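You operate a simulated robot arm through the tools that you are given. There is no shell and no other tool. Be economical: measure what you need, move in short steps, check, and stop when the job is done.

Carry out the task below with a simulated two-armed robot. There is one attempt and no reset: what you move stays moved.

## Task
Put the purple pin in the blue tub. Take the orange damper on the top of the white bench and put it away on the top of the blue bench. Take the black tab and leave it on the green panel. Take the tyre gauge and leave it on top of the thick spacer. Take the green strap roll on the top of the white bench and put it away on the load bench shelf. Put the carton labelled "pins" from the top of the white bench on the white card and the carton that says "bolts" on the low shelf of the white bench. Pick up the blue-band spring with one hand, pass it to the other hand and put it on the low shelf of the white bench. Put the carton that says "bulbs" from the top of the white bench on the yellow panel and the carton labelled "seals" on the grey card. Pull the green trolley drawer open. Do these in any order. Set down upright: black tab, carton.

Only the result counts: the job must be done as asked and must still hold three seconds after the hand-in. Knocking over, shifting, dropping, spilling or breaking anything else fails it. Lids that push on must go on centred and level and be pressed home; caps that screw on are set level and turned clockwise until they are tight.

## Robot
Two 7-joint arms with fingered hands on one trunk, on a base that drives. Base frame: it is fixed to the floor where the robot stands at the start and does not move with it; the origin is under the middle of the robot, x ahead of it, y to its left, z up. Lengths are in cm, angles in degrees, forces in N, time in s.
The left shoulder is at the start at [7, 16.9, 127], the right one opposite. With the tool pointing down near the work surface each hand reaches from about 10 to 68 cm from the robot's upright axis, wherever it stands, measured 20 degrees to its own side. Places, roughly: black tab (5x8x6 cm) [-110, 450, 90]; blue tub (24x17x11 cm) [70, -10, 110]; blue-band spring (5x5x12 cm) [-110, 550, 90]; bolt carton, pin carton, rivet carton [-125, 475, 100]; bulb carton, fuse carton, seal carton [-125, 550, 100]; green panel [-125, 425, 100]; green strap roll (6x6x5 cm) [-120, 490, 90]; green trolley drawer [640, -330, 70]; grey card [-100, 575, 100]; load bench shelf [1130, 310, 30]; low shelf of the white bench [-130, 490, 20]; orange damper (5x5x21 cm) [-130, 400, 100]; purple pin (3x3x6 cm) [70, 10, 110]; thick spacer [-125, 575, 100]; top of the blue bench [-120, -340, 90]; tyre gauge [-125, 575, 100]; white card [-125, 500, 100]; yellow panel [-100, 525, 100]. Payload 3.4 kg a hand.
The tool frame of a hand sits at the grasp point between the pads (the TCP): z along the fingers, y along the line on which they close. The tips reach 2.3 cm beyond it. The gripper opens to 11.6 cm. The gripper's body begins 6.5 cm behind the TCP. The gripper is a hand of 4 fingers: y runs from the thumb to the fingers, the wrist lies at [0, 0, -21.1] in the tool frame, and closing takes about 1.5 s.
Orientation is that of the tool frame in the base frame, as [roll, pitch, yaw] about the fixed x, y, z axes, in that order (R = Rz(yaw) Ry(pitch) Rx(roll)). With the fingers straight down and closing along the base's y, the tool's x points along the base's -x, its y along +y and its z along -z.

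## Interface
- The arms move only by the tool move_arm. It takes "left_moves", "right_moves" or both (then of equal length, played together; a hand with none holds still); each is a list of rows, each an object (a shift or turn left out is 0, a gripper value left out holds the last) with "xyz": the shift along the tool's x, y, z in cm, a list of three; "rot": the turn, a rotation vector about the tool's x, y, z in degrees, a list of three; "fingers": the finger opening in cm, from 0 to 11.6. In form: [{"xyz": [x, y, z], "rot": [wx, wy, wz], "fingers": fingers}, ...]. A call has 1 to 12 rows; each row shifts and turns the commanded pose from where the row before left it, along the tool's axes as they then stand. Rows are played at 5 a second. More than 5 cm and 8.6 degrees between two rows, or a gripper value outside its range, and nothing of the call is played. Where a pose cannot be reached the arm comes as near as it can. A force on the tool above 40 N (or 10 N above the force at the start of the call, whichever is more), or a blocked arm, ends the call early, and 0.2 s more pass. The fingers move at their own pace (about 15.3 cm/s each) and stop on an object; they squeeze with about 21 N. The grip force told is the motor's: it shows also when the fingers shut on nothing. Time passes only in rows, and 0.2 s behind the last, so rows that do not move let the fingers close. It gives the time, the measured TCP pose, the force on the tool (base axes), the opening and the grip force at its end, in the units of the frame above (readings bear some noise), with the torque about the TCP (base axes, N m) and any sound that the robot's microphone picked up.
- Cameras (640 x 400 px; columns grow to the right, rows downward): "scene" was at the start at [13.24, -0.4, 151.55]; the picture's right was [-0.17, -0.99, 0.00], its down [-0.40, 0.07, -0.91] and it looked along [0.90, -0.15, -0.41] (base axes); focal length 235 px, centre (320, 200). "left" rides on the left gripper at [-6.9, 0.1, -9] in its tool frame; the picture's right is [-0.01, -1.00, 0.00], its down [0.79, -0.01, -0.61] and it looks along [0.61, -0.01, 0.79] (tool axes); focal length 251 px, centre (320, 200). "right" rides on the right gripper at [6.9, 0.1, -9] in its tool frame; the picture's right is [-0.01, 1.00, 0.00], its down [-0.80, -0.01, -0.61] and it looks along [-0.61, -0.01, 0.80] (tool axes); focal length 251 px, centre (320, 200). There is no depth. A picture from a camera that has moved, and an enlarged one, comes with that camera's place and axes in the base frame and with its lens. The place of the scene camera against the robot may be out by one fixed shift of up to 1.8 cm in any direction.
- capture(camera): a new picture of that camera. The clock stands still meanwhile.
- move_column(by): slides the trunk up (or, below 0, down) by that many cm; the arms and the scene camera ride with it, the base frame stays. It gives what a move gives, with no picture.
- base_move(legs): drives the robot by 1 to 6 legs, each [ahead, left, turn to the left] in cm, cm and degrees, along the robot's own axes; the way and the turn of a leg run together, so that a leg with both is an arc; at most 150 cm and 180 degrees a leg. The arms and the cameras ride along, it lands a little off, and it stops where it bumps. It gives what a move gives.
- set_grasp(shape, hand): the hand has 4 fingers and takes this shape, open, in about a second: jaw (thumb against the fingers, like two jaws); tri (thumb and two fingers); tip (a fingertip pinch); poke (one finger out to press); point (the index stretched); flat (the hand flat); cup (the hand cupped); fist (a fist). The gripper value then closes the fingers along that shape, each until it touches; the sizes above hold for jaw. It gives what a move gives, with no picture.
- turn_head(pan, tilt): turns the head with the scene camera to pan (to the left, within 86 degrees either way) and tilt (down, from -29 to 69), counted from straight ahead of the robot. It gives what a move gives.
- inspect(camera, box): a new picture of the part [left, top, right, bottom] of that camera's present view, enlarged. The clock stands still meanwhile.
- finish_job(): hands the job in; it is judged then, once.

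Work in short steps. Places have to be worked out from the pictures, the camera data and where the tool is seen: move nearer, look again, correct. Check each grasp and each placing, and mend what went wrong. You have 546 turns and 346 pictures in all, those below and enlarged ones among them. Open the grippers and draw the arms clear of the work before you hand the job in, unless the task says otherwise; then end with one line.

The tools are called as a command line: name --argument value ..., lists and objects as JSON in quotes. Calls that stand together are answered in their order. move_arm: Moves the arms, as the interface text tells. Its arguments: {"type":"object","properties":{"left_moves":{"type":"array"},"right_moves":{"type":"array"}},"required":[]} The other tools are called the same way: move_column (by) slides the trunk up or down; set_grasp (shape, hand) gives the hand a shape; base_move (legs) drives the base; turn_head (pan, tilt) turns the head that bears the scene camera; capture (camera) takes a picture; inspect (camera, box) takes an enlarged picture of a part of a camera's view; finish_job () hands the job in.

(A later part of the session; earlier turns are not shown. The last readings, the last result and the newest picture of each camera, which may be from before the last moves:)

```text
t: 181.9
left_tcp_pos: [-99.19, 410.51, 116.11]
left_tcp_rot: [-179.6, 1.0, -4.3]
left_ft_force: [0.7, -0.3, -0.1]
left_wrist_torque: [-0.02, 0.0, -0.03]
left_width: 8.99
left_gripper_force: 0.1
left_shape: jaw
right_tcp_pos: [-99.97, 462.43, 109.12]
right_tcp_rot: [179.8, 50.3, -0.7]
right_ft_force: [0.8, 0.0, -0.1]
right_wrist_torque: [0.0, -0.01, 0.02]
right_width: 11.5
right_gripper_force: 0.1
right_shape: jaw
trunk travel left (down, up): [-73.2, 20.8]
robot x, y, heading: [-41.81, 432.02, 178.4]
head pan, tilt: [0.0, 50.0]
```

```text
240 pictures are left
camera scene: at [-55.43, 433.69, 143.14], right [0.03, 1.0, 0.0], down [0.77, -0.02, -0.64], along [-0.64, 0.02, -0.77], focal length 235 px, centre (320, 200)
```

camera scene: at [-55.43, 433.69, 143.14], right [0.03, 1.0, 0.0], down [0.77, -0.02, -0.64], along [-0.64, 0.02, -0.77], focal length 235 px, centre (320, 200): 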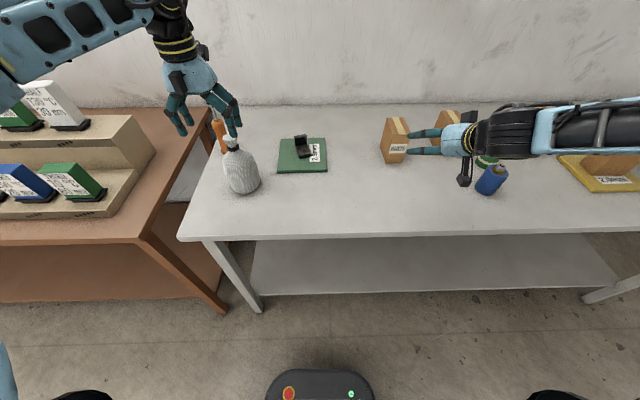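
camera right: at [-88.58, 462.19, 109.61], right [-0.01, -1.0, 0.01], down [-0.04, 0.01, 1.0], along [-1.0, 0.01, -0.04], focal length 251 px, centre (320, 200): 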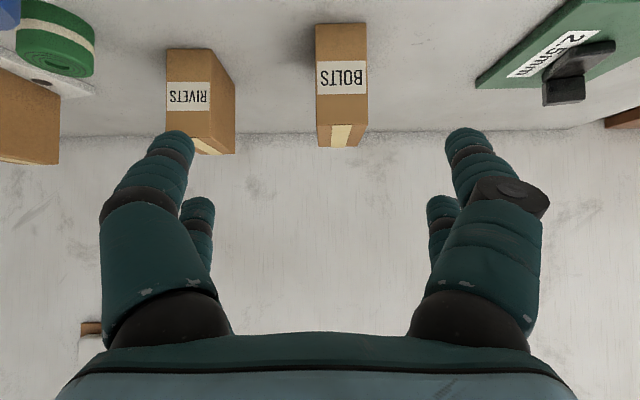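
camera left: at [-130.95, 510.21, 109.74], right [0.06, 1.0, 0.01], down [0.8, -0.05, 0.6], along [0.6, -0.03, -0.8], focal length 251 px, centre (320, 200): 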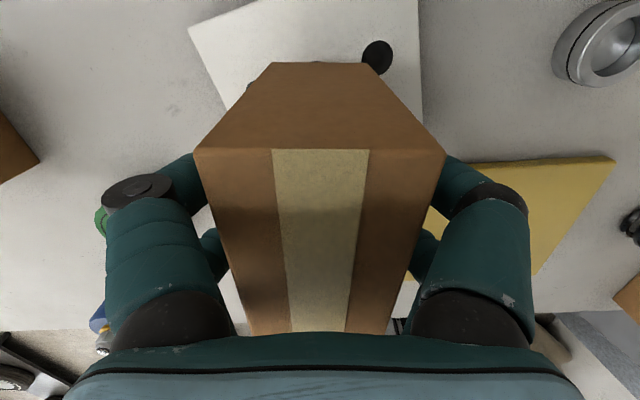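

The bolts carton front is at x ≈ -117, centred at y ≈ 460. I'll drive ahead 13 cm, align, then advance along the tool axis.

base_move --legs '[[13, 0, 0]]'

move_arm --right_moves '[{"xyz": [2.4, 1.1, 2.0], "fingers": 10}, {"xyz": [2.4, 1.1, 2.0]}, {}]'

capture --camera "right"

```text
t: 183.2
left_tcp_pos: [-112.08, 410.67, 116.24]
left_tcp_rot: [-179.6, 1.0, -4.3]
left_ft_force: [0.0, 0.0, -0.7]
left_wrist_torque: [-0.04, 0.06, 0.0]
left_width: 8.96
left_gripper_force: 0.0
left_shape: jaw
right_tcp_pos: [-112.93, 462.48, 109.31]
right_tcp_rot: [179.8, 50.5, -0.7]
right_ft_force: [-0.3, 0.4, 0.1]
right_wrist_torque: [0.01, 0.0, -0.01]
right_width: 11.51
right_gripper_force: 0.0
right_shape: jaw
trunk travel left (down, up): [-73.2, 20.8]
robot x, y, heading: [-54.71, 433.02, 178.4]
head pan, tilt: [0.0, 50.0]
```

```text
t: 184.0
left_tcp_pos: [-112.29, 410.66, 116.15]
left_tcp_rot: [-179.6, 0.9, -4.4]
left_ft_force: [0.2, -0.1, 0.6]
left_wrist_torque: [-0.02, -0.01, 0.0]
left_width: 8.96
left_gripper_force: 0.1
left_shape: jaw
right_tcp_pos: [-113.03, 460.44, 102.75]
right_tcp_rot: [179.6, 50.4, -0.6]
right_ft_force: [0.8, -0.2, -0.2]
right_wrist_torque: [0.01, -0.03, 0.02]
right_width: 10.05
right_gripper_force: 0.1
right_shape: jaw
trunk travel left (down, up): [-73.2, 20.8]
robot x, y, heading: [-54.82, 432.2, 178.4]
head pan, tilt: [0.0, 50.0]
```

```text
239 pictures are left
camera right: at [-101.65, 460.23, 103.28], right [-0.01, -1.0, 0.01], down [-0.04, 0.01, 1.0], along [-1.0, 0.01, -0.04], focal length 251 px, centre (320, 200)
```

right: 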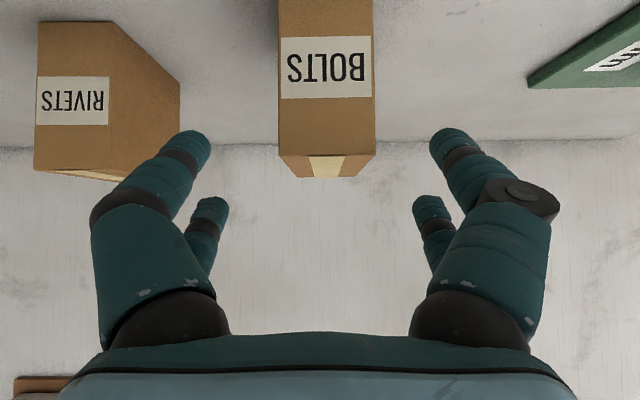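

move_arm --right_moves '[{"xyz": [0, 0.3, 3.5]}, {"xyz": [0, 0, 3.5]}, {"xyz": [0, 0, 2.8]}, {}]'

capture --camera "right"

```text
t: 185.0
left_tcp_pos: [-112.18, 410.66, 116.17]
left_tcp_rot: [-179.4, 0.9, -4.3]
left_ft_force: [0.3, -0.4, 0.1]
left_wrist_torque: [-0.02, 0.01, 0.0]
left_width: 8.96
left_gripper_force: 0.1
left_shape: jaw
right_tcp_pos: [-120.56, 460.22, 96.54]
right_tcp_rot: [179.6, 50.4, -0.7]
right_ft_force: [0.0, 0.6, 0.0]
right_wrist_torque: [0.02, -0.01, 0.01]
right_width: 10.03
right_gripper_force: 0.0
right_shape: jaw
trunk travel left (down, up): [-73.2, 20.8]
robot x, y, heading: [-55.34, 432.52, 178.4]
head pan, tilt: [0.0, 50.0]
```

```text
238 pictures are left
camera right: at [-109.21, 459.94, 97.06], right [-0.01, -1.0, 0.01], down [-0.04, 0.01, 1.0], along [-1.0, 0.01, -0.04], focal length 251 px, centre (320, 200)
```

right: 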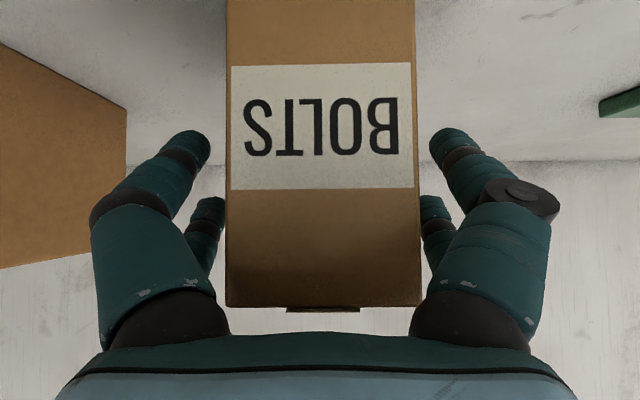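

move_arm --right_moves '[{"fingers": 4}, {}, {}, {"fingers": 2}, {}, {}, {}, {"xyz": [-1.54, 0, -1.27]}, {"xyz": [-2.3, 0, -1.9]}, {"xyz": [-2.3, 0, -1.9]}, {}]'

capture --camera "right"

```text
t: 187.4
left_tcp_pos: [-112.2, 410.73, 116.11]
left_tcp_rot: [-179.6, 0.8, -4.4]
left_ft_force: [0.7, -0.1, 1.3]
left_wrist_torque: [-0.02, -0.04, 0.0]
left_width: 8.96
left_gripper_force: 0.1
left_shape: jaw
right_tcp_pos: [-120.59, 460.28, 104.56]
right_tcp_rot: [179.7, 50.3, -0.5]
right_ft_force: [-0.6, -0.2, -4.6]
right_wrist_torque: [0.01, -0.08, -0.01]
right_width: 5.27
right_gripper_force: 21.1
right_shape: jaw
trunk travel left (down, up): [-73.2, 20.8]
robot x, y, heading: [-54.98, 432.77, 178.3]
head pan, tilt: [0.0, 50.0]
```

```text
237 pictures are left
camera right: at [-109.28, 460.01, 105.02], right [-0.01, -1.0, 0.01], down [-0.04, 0.01, 1.0], along [-1.0, 0.01, -0.04], focal length 251 px, centre (320, 200)
```

right: 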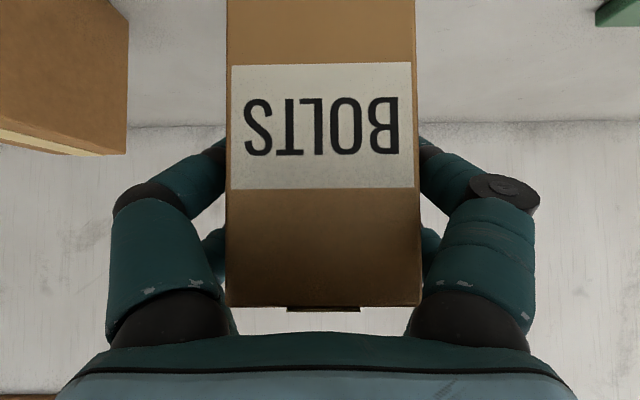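

The carton is held. I'll back off 43 cm so the hands clear the bench, retracting the left hand meanwhile, and strafe to y ≈ 455.

base_move --legs '[[-43, 0, 0], [0, -22, 0]]'

move_arm --left_moves '[{"xyz": [4, 0, 0]}, {"xyz": [4, 0, 0]}, {"xyz": [4, 0, 0]}, {"xyz": [4, 0, 0]}, {"xyz": [4, 0, 0]}]'

move_column --by -40

turn_head --pan 0 --tilt 35

capture --camera "scene"

```text
t: 191.3
left_tcp_pos: [-68.37, 431.24, 116.07]
left_tcp_rot: [-179.4, 1.0, -4.1]
left_ft_force: [-0.6, 0.3, -0.1]
left_wrist_torque: [0.02, 0.01, 0.01]
left_width: 8.98
left_gripper_force: 0.1
left_shape: jaw
right_tcp_pos: [-76.91, 480.73, 104.49]
right_tcp_rot: [179.8, 50.3, -0.3]
right_ft_force: [0.0, 0.8, -4.2]
right_wrist_torque: [0.01, -0.08, -0.01]
right_width: 5.28
right_gripper_force: 21.0
right_shape: jaw
trunk travel left (down, up): [-73.2, 20.8]
robot x, y, heading: [-11.05, 453.16, 178.8]
head pan, tilt: [0.0, 50.0]
```

```text
t: 192.5
left_tcp_pos: [-48.0, 429.83, 115.92]
left_tcp_rot: [-179.6, 1.0, -4.0]
left_ft_force: [0.1, -0.1, 0.4]
left_wrist_torque: [0.03, 0.02, 0.0]
left_width: 8.98
left_gripper_force: 0.1
left_shape: jaw
right_tcp_pos: [-76.76, 480.73, 104.8]
right_tcp_rot: [179.9, 50.4, -0.4]
right_ft_force: [-0.4, -0.2, -3.8]
right_wrist_torque: [0.02, -0.04, 0.01]
right_width: 5.27
right_gripper_force: 21.0
right_shape: jaw
trunk travel left (down, up): [-73.2, 20.8]
robot x, y, heading: [-11.32, 453.21, 178.7]
head pan, tilt: [0.0, 50.0]
```

```text
t: 196.3
left_tcp_pos: [-48.26, 429.97, 75.92]
left_tcp_rot: [-179.6, 0.9, -4.1]
left_ft_force: [-0.3, -0.4, 0.5]
left_wrist_torque: [0.01, 0.0, -0.02]
left_width: 8.97
left_gripper_force: 0.1
left_shape: jaw
right_tcp_pos: [-76.88, 480.77, 64.55]
right_tcp_rot: [179.7, 50.3, -0.5]
right_ft_force: [0.1, 0.2, -4.4]
right_wrist_torque: [-0.03, -0.03, 0.05]
right_width: 5.25
right_gripper_force: 20.9
right_shape: jaw
trunk travel left (down, up): [-33.2, 60.8]
robot x, y, heading: [-10.9, 453.44, 178.9]
head pan, tilt: [0.0, 50.0]
```

```text
t: 197.1
left_tcp_pos: [-48.36, 429.83, 75.92]
left_tcp_rot: [-179.6, 1.0, -4.1]
left_ft_force: [-0.2, -0.1, -0.3]
left_wrist_torque: [0.02, 0.02, -0.05]
left_width: 9.01
left_gripper_force: 0.0
left_shape: jaw
right_tcp_pos: [-76.86, 480.86, 64.63]
right_tcp_rot: [179.7, 50.2, -0.5]
right_ft_force: [-0.8, -1.0, -4.3]
right_wrist_torque: [0.03, -0.08, 0.0]
right_width: 5.26
right_gripper_force: 20.5
right_shape: jaw
trunk travel left (down, up): [-33.2, 60.8]
robot x, y, heading: [-11.04, 453.42, 178.8]
head pan, tilt: [0.0, 35.0]
```

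```text
236 pictures are left
camera scene: at [-25.81, 454.78, 105.3], right [0.02, 1.0, 0.0], down [0.57, -0.01, -0.82], along [-0.82, 0.02, -0.57], focal length 235 px, centre (320, 200)
```

scene: 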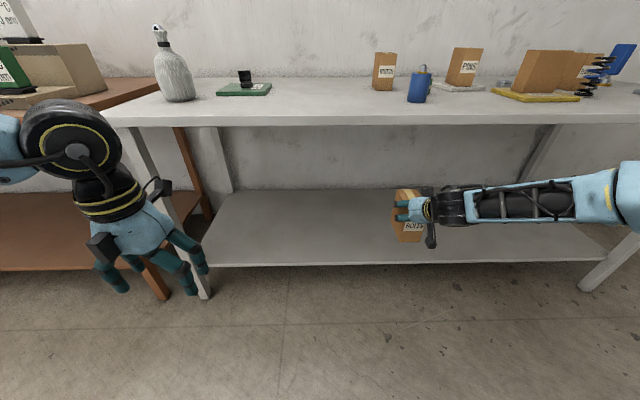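

The low shelf is empty, at z ≈ 23. I'll lower the trunk 25 cm more and drive ahead 30 cm so the carton is over the shelf.

move_column --by -25

base_move --legs '[[30, 0, 0]]'

capture --camera "right"

capture --camera "scene"

```text
t: 199.7
left_tcp_pos: [-48.34, 429.9, 51.08]
left_tcp_rot: [-179.6, 1.0, -4.2]
left_ft_force: [-0.1, -0.7, -0.1]
left_wrist_torque: [0.02, 0.03, 0.01]
left_width: 9.01
left_gripper_force: 0.1
left_shape: jaw
right_tcp_pos: [-76.89, 480.72, 39.48]
right_tcp_rot: [179.7, 50.3, -0.5]
right_ft_force: [0.8, -0.1, -3.9]
right_wrist_torque: [0.0, -0.07, 0.01]
right_width: 5.25
right_gripper_force: 21.1
right_shape: jaw
trunk travel left (down, up): [-8.2, 85.8]
robot x, y, heading: [-10.85, 453.75, 179.0]
head pan, tilt: [0.0, 35.0]
```

```text
t: 201.7
left_tcp_pos: [-78.27, 430.6, 50.91]
left_tcp_rot: [-179.6, 1.0, -4.1]
left_ft_force: [0.6, -0.1, -1.1]
left_wrist_torque: [0.01, 0.01, -0.02]
left_width: 8.98
left_gripper_force: 0.0
left_shape: jaw
right_tcp_pos: [-106.69, 481.75, 39.6]
right_tcp_rot: [179.6, 50.3, -0.6]
right_ft_force: [0.7, -0.6, -5.6]
right_wrist_torque: [0.01, -0.06, -0.01]
right_width: 5.25
right_gripper_force: 20.7
right_shape: jaw
trunk travel left (down, up): [-8.2, 85.8]
robot x, y, heading: [-41.17, 454.58, 178.6]
head pan, tilt: [0.0, 35.0]
```

```text
235 pictures are left
camera right: at [-95.36, 481.43, 40.01], right [-0.01, -1.0, 0.01], down [-0.04, 0.01, 1.0], along [-1.0, 0.01, -0.04], focal length 251 px, centre (320, 200)
```

right: 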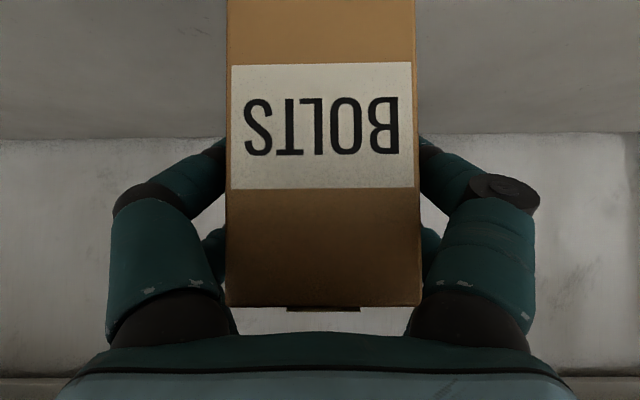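

```text
234 pictures are left
camera scene: at [-55.75, 455.5, 80.3], right [0.02, 1.0, 0.0], down [0.57, -0.01, -0.82], along [-0.82, 0.02, -0.57], focal length 235 px, centre (320, 200)
```

scene: 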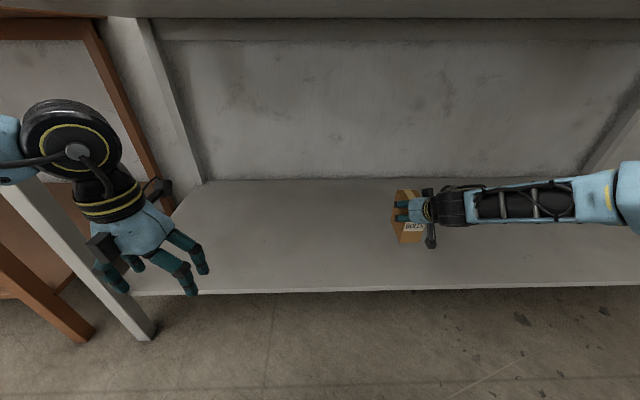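

The carton is over the shelf. I'll lower with the trunk, then finish in small arm steps.

move_column --by -7

move_arm --right_moves '[{"xyz": [0.6, 0, 0.5]}, {"xyz": [0.3, 0, 0.25]}, {"xyz": [0.3, 0, 0.25]}, {}]'

inspect --camera "scene" --box '[340, 130, 520, 300]'

```text
t: 202.8
left_tcp_pos: [-78.24, 430.59, 43.83]
left_tcp_rot: [-179.7, 0.9, -4.2]
left_ft_force: [0.7, 0.7, 0.2]
left_wrist_torque: [0.01, 0.02, -0.03]
left_width: 8.97
left_gripper_force: 0.1
left_shape: jaw
right_tcp_pos: [-106.72, 481.6, 32.57]
right_tcp_rot: [179.6, 50.3, -0.6]
right_ft_force: [0.0, 0.0, -4.5]
right_wrist_torque: [-0.01, -0.06, -0.04]
right_width: 5.24
right_gripper_force: 21.0
right_shape: jaw
trunk travel left (down, up): [-1.2, 92.8]
robot x, y, heading: [-41.02, 453.86, 178.5]
head pan, tilt: [0.0, 35.0]
```

```text
t: 203.8
left_tcp_pos: [-78.28, 430.68, 43.96]
left_tcp_rot: [-179.6, 0.8, -4.2]
left_ft_force: [-0.7, -0.6, -0.7]
left_wrist_torque: [-0.01, 0.01, -0.03]
left_width: 8.97
left_gripper_force: 0.1
left_shape: jaw
right_tcp_pos: [-106.76, 481.62, 30.97]
right_tcp_rot: [179.6, 50.3, -0.6]
right_ft_force: [-0.1, -0.2, -4.5]
right_wrist_torque: [0.03, -0.07, 0.01]
right_width: 5.26
right_gripper_force: 20.9
right_shape: jaw
trunk travel left (down, up): [-1.2, 92.8]
robot x, y, heading: [-41.03, 453.96, 178.4]
head pan, tilt: [0.0, 35.0]
```

```text
2.35 times, centred on (430, 215) of scene
camera zoom: at [-55.74, 455.5, 73.31], right [0.02, 1.0, 0.0], down [0.57, -0.01, -0.82], along [-0.82, 0.02, -0.57], focal length 553 px, centre (61, 165)
```

zoom: 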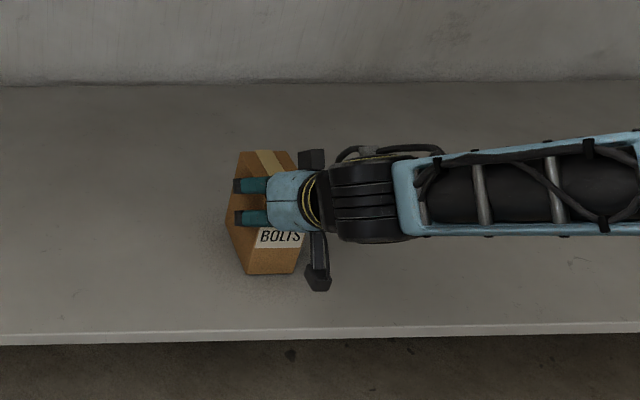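

move_arm --right_moves '[{"xyz": [0.3, 0, 0.25]}, {"xyz": [0.3, 0, 0.25]}, {"xyz": [0.3, 0, 0.25]}, {"xyz": [0.3, 0, 0.25]}, {"xyz": [0.3, 0, 0.25]}, {}]'

```text
t: 204.9
left_tcp_pos: [-78.13, 430.67, 44.2]
left_tcp_rot: [-179.5, 1.2, -4.2]
left_ft_force: [0.7, -0.5, -0.6]
left_wrist_torque: [0.0, 0.01, 0.0]
left_width: 8.98
left_gripper_force: 0.0
left_shape: jaw
right_tcp_pos: [-107.0, 481.49, 30.35]
right_tcp_rot: [179.9, 51.6, -0.4]
right_ft_force: [5.5, -0.4, 24.1]
right_wrist_torque: [-0.04, 0.09, -0.01]
right_width: 5.29
right_gripper_force: 20.5
right_shape: jaw
trunk travel left (down, up): [-1.2, 92.8]
robot x, y, heading: [-41.15, 454.09, 178.5]
head pan, tilt: [0.0, 35.0]
stopped in row 5 (right hand): the force on the tool passed its limit (the readings are from after the stop); the commanded pose is now the measured one
```

Contact; the shelf is at z ≈ 22. I'll relieve, release and withdraw.

move_arm --right_moves '[{"xyz": [-0.2, 0, -0.15], "rot": [0, 1, 0]}, {"fingers": 9}, {}, {}, {"xyz": [0, 0, -3]}, {"xyz": [0, 0, -4]}, {"xyz": [0, 0, -4]}, {}]'

capture --camera "right"

capture --camera "scene"

```text
t: 206.7
left_tcp_pos: [-78.36, 430.73, 43.87]
left_tcp_rot: [-179.6, 0.9, -4.2]
left_ft_force: [-0.1, -0.1, 0.4]
left_wrist_torque: [0.01, 0.0, -0.01]
left_width: 8.99
left_gripper_force: 0.0
left_shape: jaw
right_tcp_pos: [-98.53, 481.41, 37.16]
right_tcp_rot: [179.7, 50.0, -0.7]
right_ft_force: [-0.2, -0.5, -0.3]
right_wrist_torque: [-0.02, 0.0, -0.02]
right_width: 8.96
right_gripper_force: 0.1
right_shape: jaw
trunk travel left (down, up): [-1.2, 92.8]
robot x, y, heading: [-41.02, 453.77, 178.7]
head pan, tilt: [0.0, 35.0]
```

```text
232 pictures are left
camera right: at [-87.15, 481.32, 37.68], right [-0.01, -1.0, 0.01], down [-0.05, 0.01, 1.0], along [-1.0, 0.01, -0.05], focal length 251 px, centre (320, 200)
```

right: 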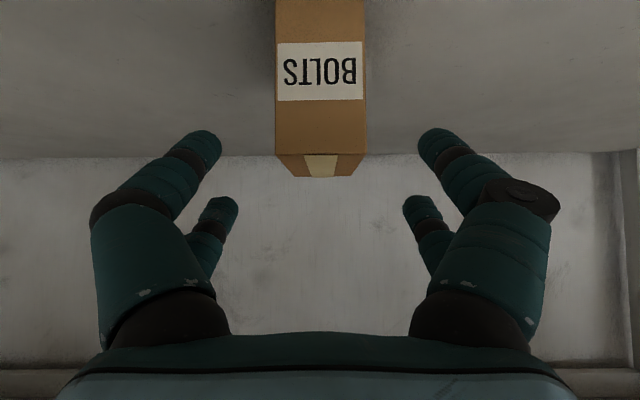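

```text
231 pictures are left
camera scene: at [-55.68, 455.49, 73.32], right [0.02, 1.0, 0.0], down [0.57, -0.01, -0.82], along [-0.82, 0.02, -0.57], focal length 235 px, centre (320, 200)
```

scene: 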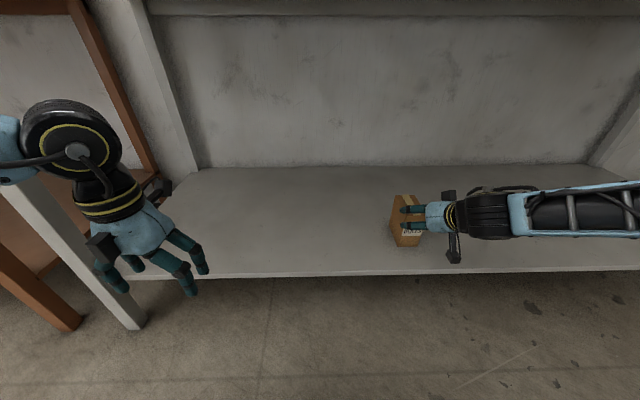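

The bolts carton stands on the shelf. Next is the spring: back off, raise the trunk, straighten the right hand and go to y ≈ 523.

base_move --legs '[[-32, 0, 0]]'

move_column --by 72

base_move --legs '[[0, -69, 0]]'

move_arm --right_moves '[{"rot": [0, 8.3, 0], "fingers": 9}, {"rot": [0, 8.3, 0]}, {"rot": [0, 8.3, 0]}, {"rot": [0, 8.3, 0]}, {"rot": [0, 8.3, 0]}, {"rot": [0, 8.3, 0]}, {}]'

capture --camera "scene"

```text
t: 208.8
left_tcp_pos: [-46.47, 429.88, 43.85]
left_tcp_rot: [-179.6, 0.8, -4.3]
left_ft_force: [0.6, 0.2, -0.9]
left_wrist_torque: [-0.01, 0.02, 0.0]
left_width: 8.98
left_gripper_force: 0.1
left_shape: jaw
right_tcp_pos: [-66.79, 480.7, 36.98]
right_tcp_rot: [179.8, 49.8, -0.4]
right_ft_force: [0.1, 0.1, 0.1]
right_wrist_torque: [0.0, -0.01, 0.0]
right_width: 8.99
right_gripper_force: 0.1
right_shape: jaw
trunk travel left (down, up): [-1.2, 92.8]
robot x, y, heading: [-9.07, 453.35, 178.5]
head pan, tilt: [0.0, 35.0]
```

```text
refused: 72 is not a number from -40 to 40
```

```text
t: 212.6
left_tcp_pos: [-44.81, 497.95, 43.87]
left_tcp_rot: [-179.6, 0.9, -4.1]
left_ft_force: [0.8, -0.4, -0.5]
left_wrist_torque: [0.0, -0.02, -0.02]
left_width: 8.98
left_gripper_force: 0.0
left_shape: jaw
right_tcp_pos: [-65.2, 548.8, 37.15]
right_tcp_rot: [179.7, 49.8, -0.5]
right_ft_force: [-0.1, -0.3, 0.3]
right_wrist_torque: [0.02, -0.01, -0.05]
right_width: 8.95
right_gripper_force: 0.1
right_shape: jaw
trunk travel left (down, up): [-1.2, 92.8]
robot x, y, heading: [-7.83, 521.51, 178.6]
head pan, tilt: [0.0, 35.0]
```

```text
t: 214.2
left_tcp_pos: [-44.87, 498.03, 43.98]
left_tcp_rot: [-179.7, 0.9, -4.1]
left_ft_force: [0.4, 1.0, -0.3]
left_wrist_torque: [-0.02, -0.02, 0.02]
left_width: 8.99
left_gripper_force: 0.0
left_shape: jaw
right_tcp_pos: [-65.19, 548.81, 37.04]
right_tcp_rot: [179.8, 0.0, -0.3]
right_ft_force: [-0.7, 0.3, 0.1]
right_wrist_torque: [0.01, -0.03, -0.01]
right_width: 8.97
right_gripper_force: 0.1
right_shape: jaw
trunk travel left (down, up): [-1.2, 92.8]
robot x, y, heading: [-7.54, 521.42, 178.6]
head pan, tilt: [0.0, 35.0]
```

```text
230 pictures are left
camera scene: at [-22.3, 522.85, 73.32], right [0.02, 1.0, 0.0], down [0.57, -0.01, -0.82], along [-0.82, 0.02, -0.57], focal length 235 px, centre (320, 200)
```

scene: 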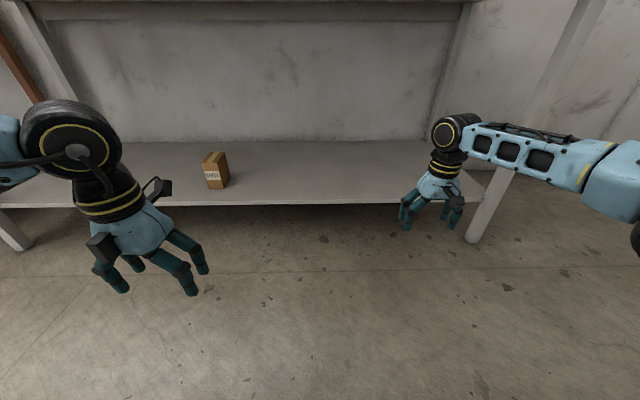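

The trunk move is limited to 40 cm, and nothing was touched. I'll raise it in two steps.

move_column --by 36

move_column --by 36

base_move --legs '[[42, 0, 0]]'

capture --camera "right"

```text
t: 217.7
left_tcp_pos: [-44.85, 497.96, 80.0]
left_tcp_rot: [-179.7, 0.9, -4.1]
left_ft_force: [-0.4, -0.4, -0.3]
left_wrist_torque: [-0.01, -0.03, 0.0]
left_width: 8.98
left_gripper_force: 0.0
left_shape: jaw
right_tcp_pos: [-65.23, 548.88, 73.03]
right_tcp_rot: [179.9, 0.0, -0.3]
right_ft_force: [-0.3, 0.0, 0.5]
right_wrist_torque: [0.01, 0.0, 0.03]
right_width: 8.97
right_gripper_force: 0.0
right_shape: jaw
trunk travel left (down, up): [-37.2, 56.8]
robot x, y, heading: [-7.14, 521.31, 178.6]
head pan, tilt: [0.0, 35.0]
```

```text
t: 221.2
left_tcp_pos: [-44.87, 497.97, 115.95]
left_tcp_rot: [-179.5, 0.9, -4.1]
left_ft_force: [0.7, 0.0, -0.5]
left_wrist_torque: [-0.01, 0.04, 0.04]
left_width: 8.98
left_gripper_force: 0.1
left_shape: jaw
right_tcp_pos: [-65.21, 548.79, 109.02]
right_tcp_rot: [179.9, 0.0, -0.3]
right_ft_force: [0.7, 0.2, -0.1]
right_wrist_torque: [0.0, 0.02, 0.0]
right_width: 8.98
right_gripper_force: 0.1
right_shape: jaw
trunk travel left (down, up): [-73.2, 20.8]
robot x, y, heading: [-7.66, 521.38, 178.9]
head pan, tilt: [0.0, 35.0]
```

```text
t: 223.8
left_tcp_pos: [-86.52, 498.97, 115.95]
left_tcp_rot: [-179.6, 1.1, -4.2]
left_ft_force: [-0.6, -0.5, -0.2]
left_wrist_torque: [-0.01, -0.02, 0.03]
left_width: 8.97
left_gripper_force: 0.0
left_shape: jaw
right_tcp_pos: [-106.94, 550.02, 109.09]
right_tcp_rot: [179.9, 0.1, -0.4]
right_ft_force: [-0.1, -0.3, -0.7]
right_wrist_torque: [-0.01, 0.02, 0.0]
right_width: 8.99
right_gripper_force: 0.2
right_shape: jaw
trunk travel left (down, up): [-73.2, 20.8]
robot x, y, heading: [-49.33, 522.54, 178.7]
head pan, tilt: [0.0, 35.0]
```

```text
229 pictures are left
camera right: at [-99.98, 549.71, 118.13], right [-0.02, -1.0, 0.0], down [-0.79, 0.01, 0.61], along [-0.61, 0.01, -0.79], focal length 251 px, centre (320, 200)
```

right: 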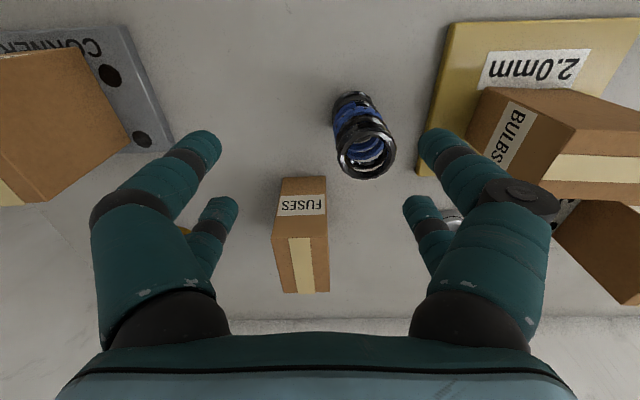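

The spring is at (-109.5, 546.2). I'll drive 7 cm nearer and align above it.

base_move --legs '[[7, 0, 0]]'

move_arm --right_moves '[{"xyz": [2.2, 1.9, 1], "fingers": 8}, {"xyz": [2.2, 1.9, 1]}, {}]'

capture --camera "right"

```text
t: 224.8
left_tcp_pos: [-93.08, 499.14, 116.15]
left_tcp_rot: [-179.5, 1.2, -4.2]
left_ft_force: [0.2, 0.3, 0.0]
left_wrist_torque: [0.01, -0.01, 0.0]
left_width: 8.97
left_gripper_force: 0.1
left_shape: jaw
right_tcp_pos: [-113.51, 550.0, 109.36]
right_tcp_rot: [179.9, 0.2, -0.4]
right_ft_force: [-0.6, -0.3, 0.4]
right_wrist_torque: [0.01, 0.04, -0.01]
right_width: 9.01
right_gripper_force: 0.1
right_shape: jaw
trunk travel left (down, up): [-73.2, 20.8]
robot x, y, heading: [-56.32, 522.79, 178.6]
head pan, tilt: [0.0, 35.0]
```

```text
t: 225.6
left_tcp_pos: [-93.74, 499.22, 115.88]
left_tcp_rot: [-179.6, 0.8, -4.1]
left_ft_force: [0.0, 0.0, 1.3]
left_wrist_torque: [0.02, -0.06, 0.0]
left_width: 9.0
left_gripper_force: 0.1
left_shape: jaw
right_tcp_pos: [-109.8, 546.1, 106.86]
right_tcp_rot: [179.7, 0.1, -0.4]
right_ft_force: [-0.8, -0.2, 0.1]
right_wrist_torque: [0.0, -0.03, 0.0]
right_width: 8.05
right_gripper_force: 0.0
right_shape: jaw
trunk travel left (down, up): [-73.2, 20.8]
robot x, y, heading: [-56.19, 522.41, 178.7]
head pan, tilt: [0.0, 35.0]
```

```text
228 pictures are left
camera right: at [-102.88, 545.95, 115.91], right [-0.02, -1.0, 0.0], down [-0.8, 0.01, 0.61], along [-0.61, 0.01, -0.8], focal length 251 px, centre (320, 200)
```

right: 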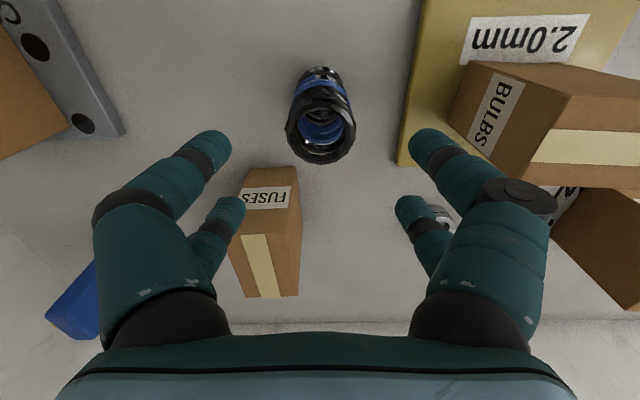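

Centred over the spring. I'll descend and grip.

move_arm --right_moves '[{"xyz": [-0.2, 0, 3.5]}, {"xyz": [0, 0, 3.5]}, {"xyz": [0, 0, 2.3]}, {}]'

capture --camera "right"

move_arm --right_moves '[{"fingers": 4}, {}, {}, {"fingers": 1}, {}, {}, {}]'

capture --camera "right"

```text
t: 226.6
left_tcp_pos: [-93.58, 499.15, 115.94]
left_tcp_rot: [-179.7, 0.9, -4.2]
left_ft_force: [0.2, -0.5, 0.5]
left_wrist_torque: [0.0, -0.01, 0.02]
left_width: 8.99
left_gripper_force: 0.1
left_shape: jaw
right_tcp_pos: [-109.85, 546.27, 97.82]
right_tcp_rot: [179.9, 0.1, -0.5]
right_ft_force: [0.8, -0.2, 0.5]
right_wrist_torque: [0.04, -0.03, 0.01]
right_width: 8.01
right_gripper_force: 0.0
right_shape: jaw
trunk travel left (down, up): [-73.2, 20.8]
robot x, y, heading: [-56.61, 522.96, 178.7]
head pan, tilt: [0.0, 35.0]
```

```text
227 pictures are left
camera right: at [-102.9, 546.0, 106.71], right [-0.02, -1.0, 0.0], down [-0.79, 0.01, 0.61], along [-0.61, 0.01, -0.79], focal length 251 px, centre (320, 200)
```

right: 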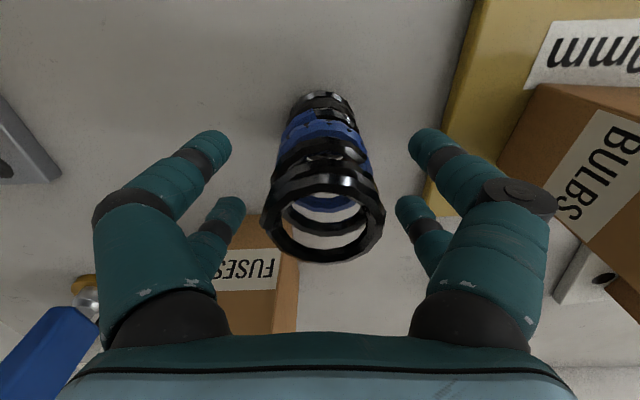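

```text
t: 228.2
left_tcp_pos: [-93.6, 499.28, 115.86]
left_tcp_rot: [-179.7, 0.9, -4.2]
left_ft_force: [0.3, -0.3, 0.1]
left_wrist_torque: [0.02, 0.0, 0.01]
left_width: 8.98
left_gripper_force: 0.0
left_shape: jaw
right_tcp_pos: [-109.84, 546.26, 97.67]
right_tcp_rot: [179.9, 0.0, -0.3]
right_ft_force: [1.1, -0.1, -1.0]
right_wrist_torque: [-0.01, -0.01, 0.0]
right_width: 2.91
right_gripper_force: 20.8
right_shape: jaw
trunk travel left (down, up): [-73.2, 20.8]
robot x, y, heading: [-56.19, 522.8, 178.7]
head pan, tilt: [0.0, 35.0]
```

```text
226 pictures are left
camera right: at [-102.94, 546.02, 106.71], right [-0.02, -1.0, 0.0], down [-0.79, 0.01, 0.61], along [-0.61, 0.01, -0.79], focal length 251 px, centre (320, 200)
```

right: 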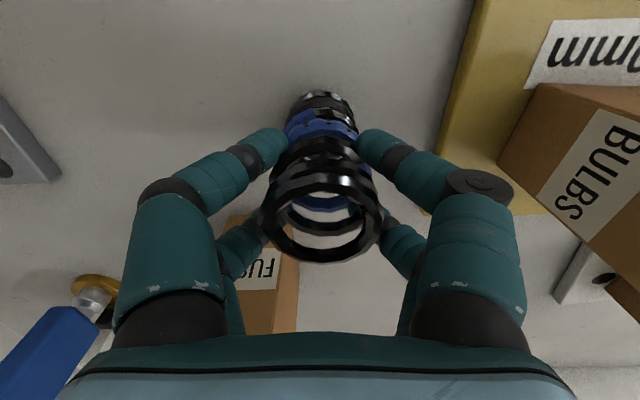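

Gripped. I'll lift and back away from the bench for the handover.

move_arm --right_moves '[{"xyz": [0, 0, -3]}, {"xyz": [0, 0, -4]}, {"xyz": [0, 0, -4]}, {}]'

base_move --legs '[[-48, 0, 0]]'

capture --camera "scene"

```text
t: 229.2
left_tcp_pos: [-93.64, 499.28, 115.98]
left_tcp_rot: [-179.7, 0.9, -4.1]
left_ft_force: [0.5, 0.3, 0.4]
left_wrist_torque: [-0.01, 0.02, 0.0]
left_width: 8.95
left_gripper_force: 0.1
left_shape: jaw
right_tcp_pos: [-109.98, 546.2, 108.93]
right_tcp_rot: [179.9, 0.1, -0.4]
right_ft_force: [-0.6, 0.7, -2.3]
right_wrist_torque: [-0.01, 0.0, 0.02]
right_width: 2.91
right_gripper_force: 21.1
right_shape: jaw
trunk travel left (down, up): [-73.2, 20.8]
robot x, y, heading: [-56.43, 522.66, 178.5]
head pan, tilt: [0.0, 35.0]
```

```text
t: 232.0
left_tcp_pos: [-45.63, 498.18, 115.88]
left_tcp_rot: [-179.7, 0.9, -4.3]
left_ft_force: [0.4, 0.4, -0.7]
left_wrist_torque: [-0.04, -0.02, -0.02]
left_width: 8.98
left_gripper_force: 0.0
left_shape: jaw
right_tcp_pos: [-61.96, 545.1, 108.85]
right_tcp_rot: [179.8, 0.0, -0.5]
right_ft_force: [-0.2, 0.1, -2.4]
right_wrist_torque: [-0.02, -0.04, 0.03]
right_width: 2.89
right_gripper_force: 20.6
right_shape: jaw
trunk travel left (down, up): [-73.2, 20.8]
robot x, y, heading: [-8.57, 521.25, 178.4]
head pan, tilt: [0.0, 35.0]
```

```text
225 pictures are left
camera scene: at [-23.24, 522.87, 145.3], right [0.03, 1.0, 0.0], down [0.57, -0.01, -0.82], along [-0.82, 0.02, -0.57], focal length 235 px, centre (320, 200)
```

scene: 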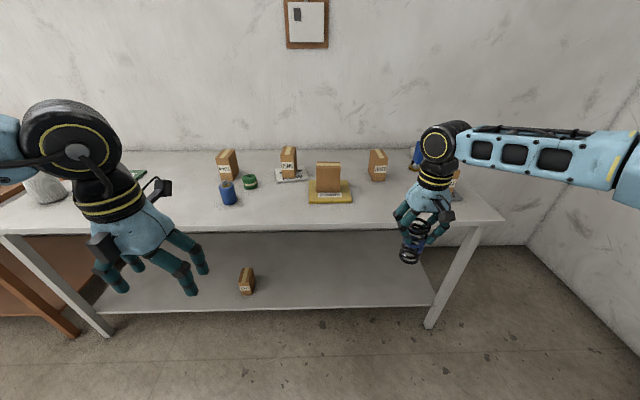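

Spring held. I'll bring the right hand a bit closer, and turn the left hand: first 90° about its axis, then to point right.

move_arm --left_moves '[{"rot": [0, 0, 8.5]}, {"rot": [0, 0, 8.5]}, {"rot": [0, 0, 8.5]}, {"rot": [0, 0, 8.5]}, {"rot": [0, 0, 8.5]}, {"rot": [0, 0, 8.5]}, {"rot": [0, 0, 8.5]}, {"rot": [0, 0, 8.5]}, {"rot": [0, 0, 8.5]}, {"rot": [0, 0, 8.5]}, {}]' --right_moves '[{"xyz": [3.5, 0, 0]}, {"xyz": [3.5, 0, 0]}, {"xyz": [3.5, 0, 0]}, {}, {}, {}, {}, {}, {}, {}, {}]'

capture --camera "scene"

```text
t: 234.4
left_tcp_pos: [-45.73, 497.88, 115.93]
left_tcp_rot: [179.0, 0.5, -89.4]
left_ft_force: [-0.3, 0.2, -0.6]
left_wrist_torque: [0.01, -0.03, 0.01]
left_width: 8.97
left_gripper_force: 0.0
left_shape: jaw
right_tcp_pos: [-51.3, 544.98, 108.77]
right_tcp_rot: [179.8, 0.1, -0.5]
right_ft_force: [-0.7, 0.6, -2.4]
right_wrist_torque: [0.0, 0.01, -0.01]
right_width: 2.86
right_gripper_force: 21.3
right_shape: jaw
trunk travel left (down, up): [-73.2, 20.8]
robot x, y, heading: [-8.08, 521.34, 178.6]
head pan, tilt: [0.0, 35.0]
```

```text
224 pictures are left
camera scene: at [-23.11, 522.87, 145.31], right [0.03, 1.0, 0.0], down [0.57, -0.01, -0.82], along [-0.82, 0.02, -0.57], focal length 235 px, centre (320, 200)
```

scene: 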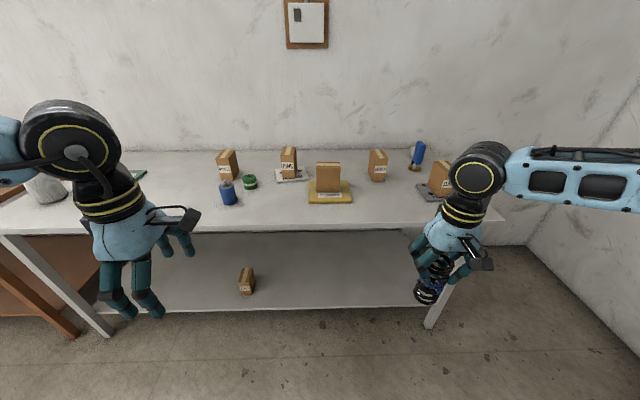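

Next, tilting the left hand to point right.

move_arm --left_moves '[{"rot": [0, -8.5, 0]}, {"rot": [0, -8.5, 0]}, {"rot": [0, -8.5, 0]}, {"rot": [0, -8.5, 0]}, {"rot": [0, -8.5, 0]}, {"rot": [0, -8.5, 0]}, {"rot": [0, -8.5, 0]}, {"rot": [0, -8.5, 0]}, {"rot": [0, -8.5, 0]}, {"rot": [0, -8.5, 0]}, {"rot": [0, -5, 0]}, {}]'

capture --camera "left"

capture --camera "scene"

```text
t: 237.0
left_tcp_pos: [-45.67, 497.99, 116.02]
left_tcp_rot: [58.2, 89.0, 148.8]
left_ft_force: [-0.5, 0.0, 0.3]
left_wrist_torque: [-0.05, 0.0, 0.0]
left_width: 8.99
left_gripper_force: 0.0
left_shape: jaw
right_tcp_pos: [-51.38, 545.14, 108.81]
right_tcp_rot: [179.8, 0.1, -0.5]
right_ft_force: [0.3, 0.2, -1.8]
right_wrist_torque: [0.01, 0.0, -0.02]
right_width: 2.86
right_gripper_force: 21.4
right_shape: jaw
trunk travel left (down, up): [-73.2, 20.8]
robot x, y, heading: [-8.04, 521.31, 178.4]
head pan, tilt: [0.0, 35.0]
```

```text
223 pictures are left
camera left: at [-45.52, 489.07, 122.75], right [1.0, 0.01, -0.01], down [0.0, -0.6, -0.8], along [-0.01, 0.8, -0.6], focal length 251 px, centre (320, 200)
```

left: 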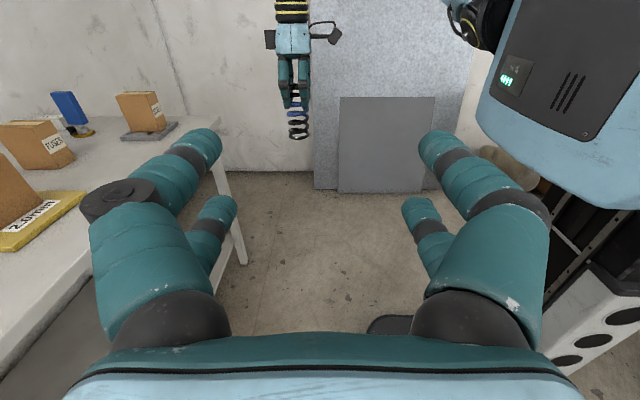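

```text
222 pictures are left
camera scene: at [-23.11, 522.85, 145.31], right [0.03, 1.0, 0.0], down [0.57, -0.01, -0.82], along [-0.82, 0.02, -0.57], focal length 235 px, centre (320, 200)
```

scene: 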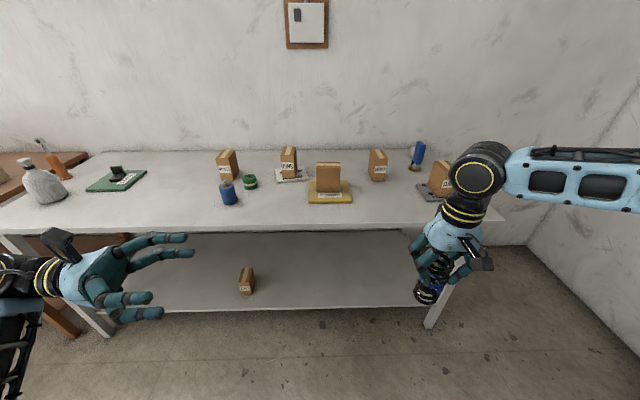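

The left hand now points at the spring. Spring base is at z ≈ 99, so I'll bring the left hand to z ≈ 102.8 at the spring's x and advance most of the way.

move_arm --left_moves '[{"xyz": [4.4, 1.8, 0], "fingers": 10}, {"xyz": [4.4, 1.8, 0]}, {"xyz": [4.4, 1.8, 0]}, {"xyz": [0, 0, 4.2]}, {"xyz": [0, 0, 4.2]}, {"xyz": [0, 0, 4.2]}, {"xyz": [0, 0, 4.2]}, {"xyz": [0, 0, 4.2]}, {"xyz": [0, 0, 4.2]}, {"xyz": [0, 0, 4.2]}, {}]'

capture --camera "left"

capture --camera "scene"

```text
t: 239.4
left_tcp_pos: [-51.67, 527.68, 103.14]
left_tcp_rot: [61.6, 88.9, 152.4]
left_ft_force: [0.4, -0.1, 0.5]
left_wrist_torque: [-0.01, 0.01, 0.02]
left_width: 10.01
left_gripper_force: 0.0
left_shape: jaw
right_tcp_pos: [-51.31, 544.99, 108.83]
right_tcp_rot: [179.8, 0.0, -0.5]
right_ft_force: [0.1, -0.6, -2.7]
right_wrist_torque: [-0.01, -0.01, 0.02]
right_width: 2.86
right_gripper_force: 20.9
right_shape: jaw
trunk travel left (down, up): [-73.2, 20.8]
robot x, y, heading: [-8.44, 521.16, 178.8]
head pan, tilt: [0.0, 35.0]
```

```text
221 pictures are left
camera left: at [-51.46, 518.67, 110.0], right [1.0, 0.01, -0.01], down [0.0, -0.6, -0.8], along [-0.01, 0.8, -0.6], focal length 251 px, centre (320, 200)
```

left: 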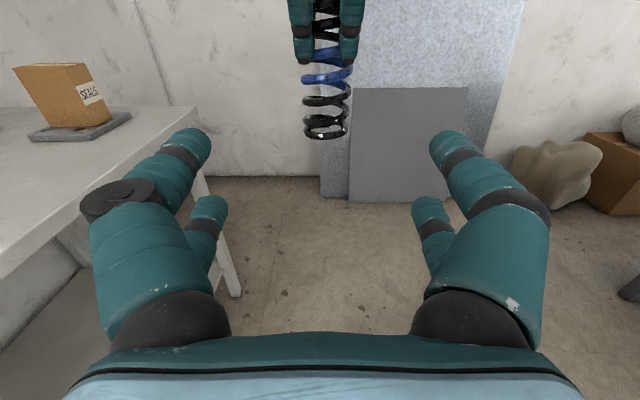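

```text
220 pictures are left
camera scene: at [-23.1, 522.79, 145.32], right [0.03, 1.0, 0.0], down [0.57, -0.01, -0.82], along [-0.82, 0.02, -0.57], focal length 235 px, centre (320, 200)
```

scene: 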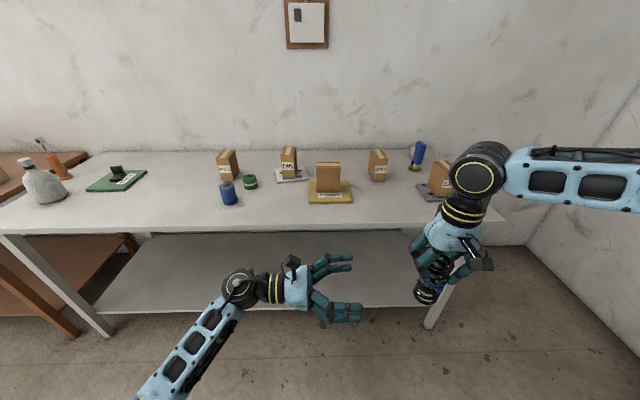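

Good: spring base at z ≈ 99.5, x ≈ -51.2. I'll continue advancing.

move_arm --left_moves '[{"xyz": [0.2, -0.4, 4]}, {"xyz": [0, 0, 4]}, {"xyz": [0, 0, 4]}, {"xyz": [0, 0, 2]}, {}]'

capture --camera "left"

```text
t: 240.6
left_tcp_pos: [-51.41, 541.46, 103.09]
left_tcp_rot: [61.7, 89.1, 152.4]
left_ft_force: [0.6, 0.7, 0.5]
left_wrist_torque: [-0.02, 0.01, 0.01]
left_width: 9.97
left_gripper_force: 0.1
left_shape: jaw
right_tcp_pos: [-51.31, 544.99, 108.86]
right_tcp_rot: [180.0, 0.1, -0.5]
right_ft_force: [0.7, 0.2, -1.8]
right_wrist_torque: [0.03, 0.01, 0.01]
right_width: 2.9
right_gripper_force: 20.9
right_shape: jaw
trunk travel left (down, up): [-73.2, 20.8]
robot x, y, heading: [-8.04, 521.81, 178.4]
head pan, tilt: [0.0, 35.0]
```

```text
219 pictures are left
camera left: at [-51.25, 532.47, 109.88], right [1.0, 0.01, -0.01], down [0.0, -0.6, -0.8], along [-0.01, 0.8, -0.6], focal length 251 px, centre (320, 200)
```

left: 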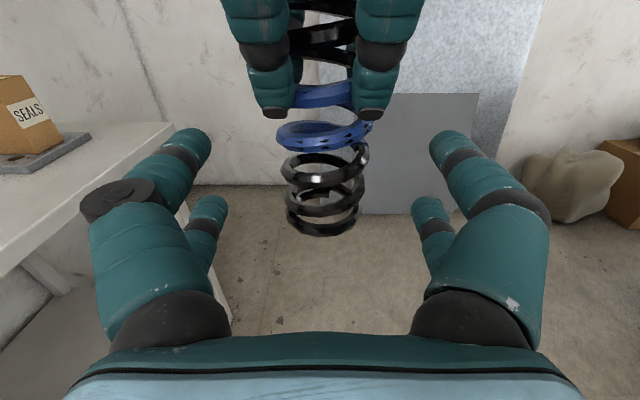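

move_arm --left_moves '[{"xyz": [0.6, 0, 1.7]}, {"xyz": [0, 0, 1.7]}, {}, {"fingers": 6}, {}, {}, {"fingers": 1}, {}, {}, {}]'

capture --camera "left"

capture --camera "right"

```text
t: 242.8
left_tcp_pos: [-51.51, 544.89, 102.36]
left_tcp_rot: [62.7, 89.0, 153.5]
left_ft_force: [4.1, 5.5, 0.7]
left_wrist_torque: [-0.1, 0.04, 0.0]
left_width: 3.55
left_gripper_force: 20.4
left_shape: jaw
right_tcp_pos: [-51.38, 545.07, 108.84]
right_tcp_rot: [179.8, 0.0, -0.5]
right_ft_force: [-4.1, -6.4, -0.4]
right_wrist_torque: [-0.32, 0.23, 0.01]
right_width: 2.85
right_gripper_force: 21.0
right_shape: jaw
trunk travel left (down, up): [-73.2, 20.8]
robot x, y, heading: [-8.31, 521.48, 178.4]
head pan, tilt: [0.0, 35.0]
```

```text
218 pictures are left
camera left: at [-51.31, 535.94, 109.27], right [1.0, 0.01, -0.01], down [0.0, -0.6, -0.8], along [-0.01, 0.8, -0.6], focal length 251 px, centre (320, 200)
```

left: 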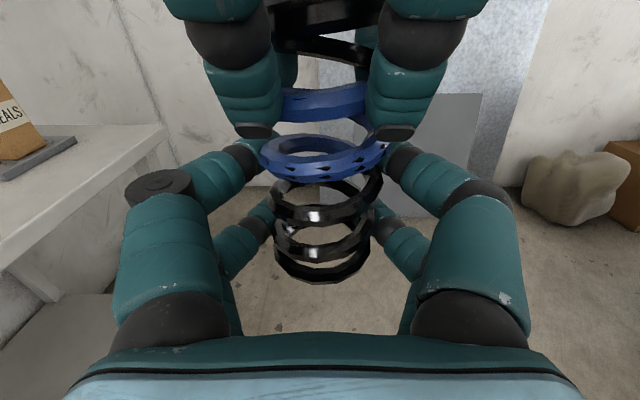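

```text
217 pictures are left
camera right: at [-44.36, 544.9, 117.83], right [-0.02, -1.0, 0.0], down [-0.79, 0.02, 0.61], along [-0.61, 0.01, -0.79], focal length 251 px, centre (320, 200)
```

right: 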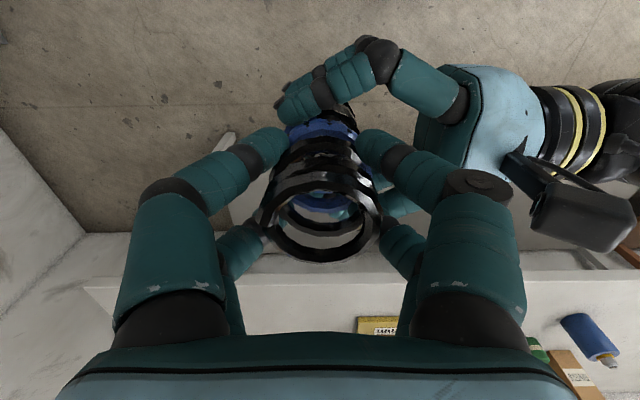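

Both hands hold the spring. I'll release with the right and raise it clear.

move_arm --right_moves '[{"fingers": 6}, {}, {}, {"xyz": [0, 0, -2]}, {"xyz": [0, 0, -4]}, {"xyz": [0, 0, -4]}, {"xyz": [0, 0, -4]}, {}]'

capture --camera "left"

```text
t: 244.6
left_tcp_pos: [-51.4, 544.85, 102.35]
left_tcp_rot: [62.5, 89.0, 153.2]
left_ft_force: [1.1, 0.0, -0.5]
left_wrist_torque: [0.02, -0.01, 0.03]
left_width: 3.59
left_gripper_force: 21.3
left_shape: jaw
right_tcp_pos: [-51.38, 544.93, 122.9]
right_tcp_rot: [179.8, 0.1, -0.5]
right_ft_force: [0.2, -0.2, -0.1]
right_wrist_torque: [-0.02, -0.01, 0.02]
right_width: 5.96
right_gripper_force: 0.1
right_shape: jaw
trunk travel left (down, up): [-73.2, 20.8]
robot x, y, heading: [-8.35, 521.42, 178.4]
head pan, tilt: [0.0, 35.0]
```

```text
216 pictures are left
camera left: at [-51.35, 535.94, 109.27], right [1.0, 0.01, -0.01], down [0.0, -0.6, -0.8], along [-0.01, 0.8, -0.6], focal length 251 px, centre (320, 200)
```

left: 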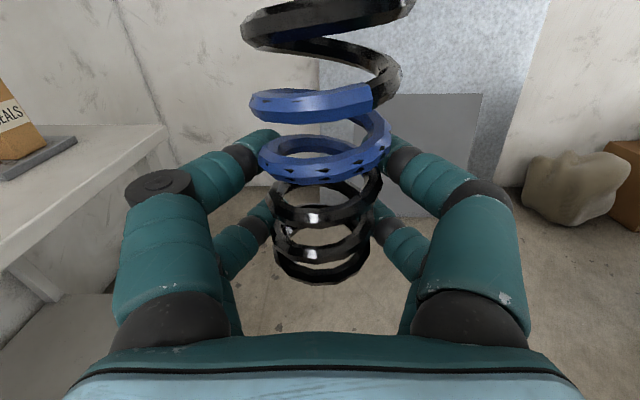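

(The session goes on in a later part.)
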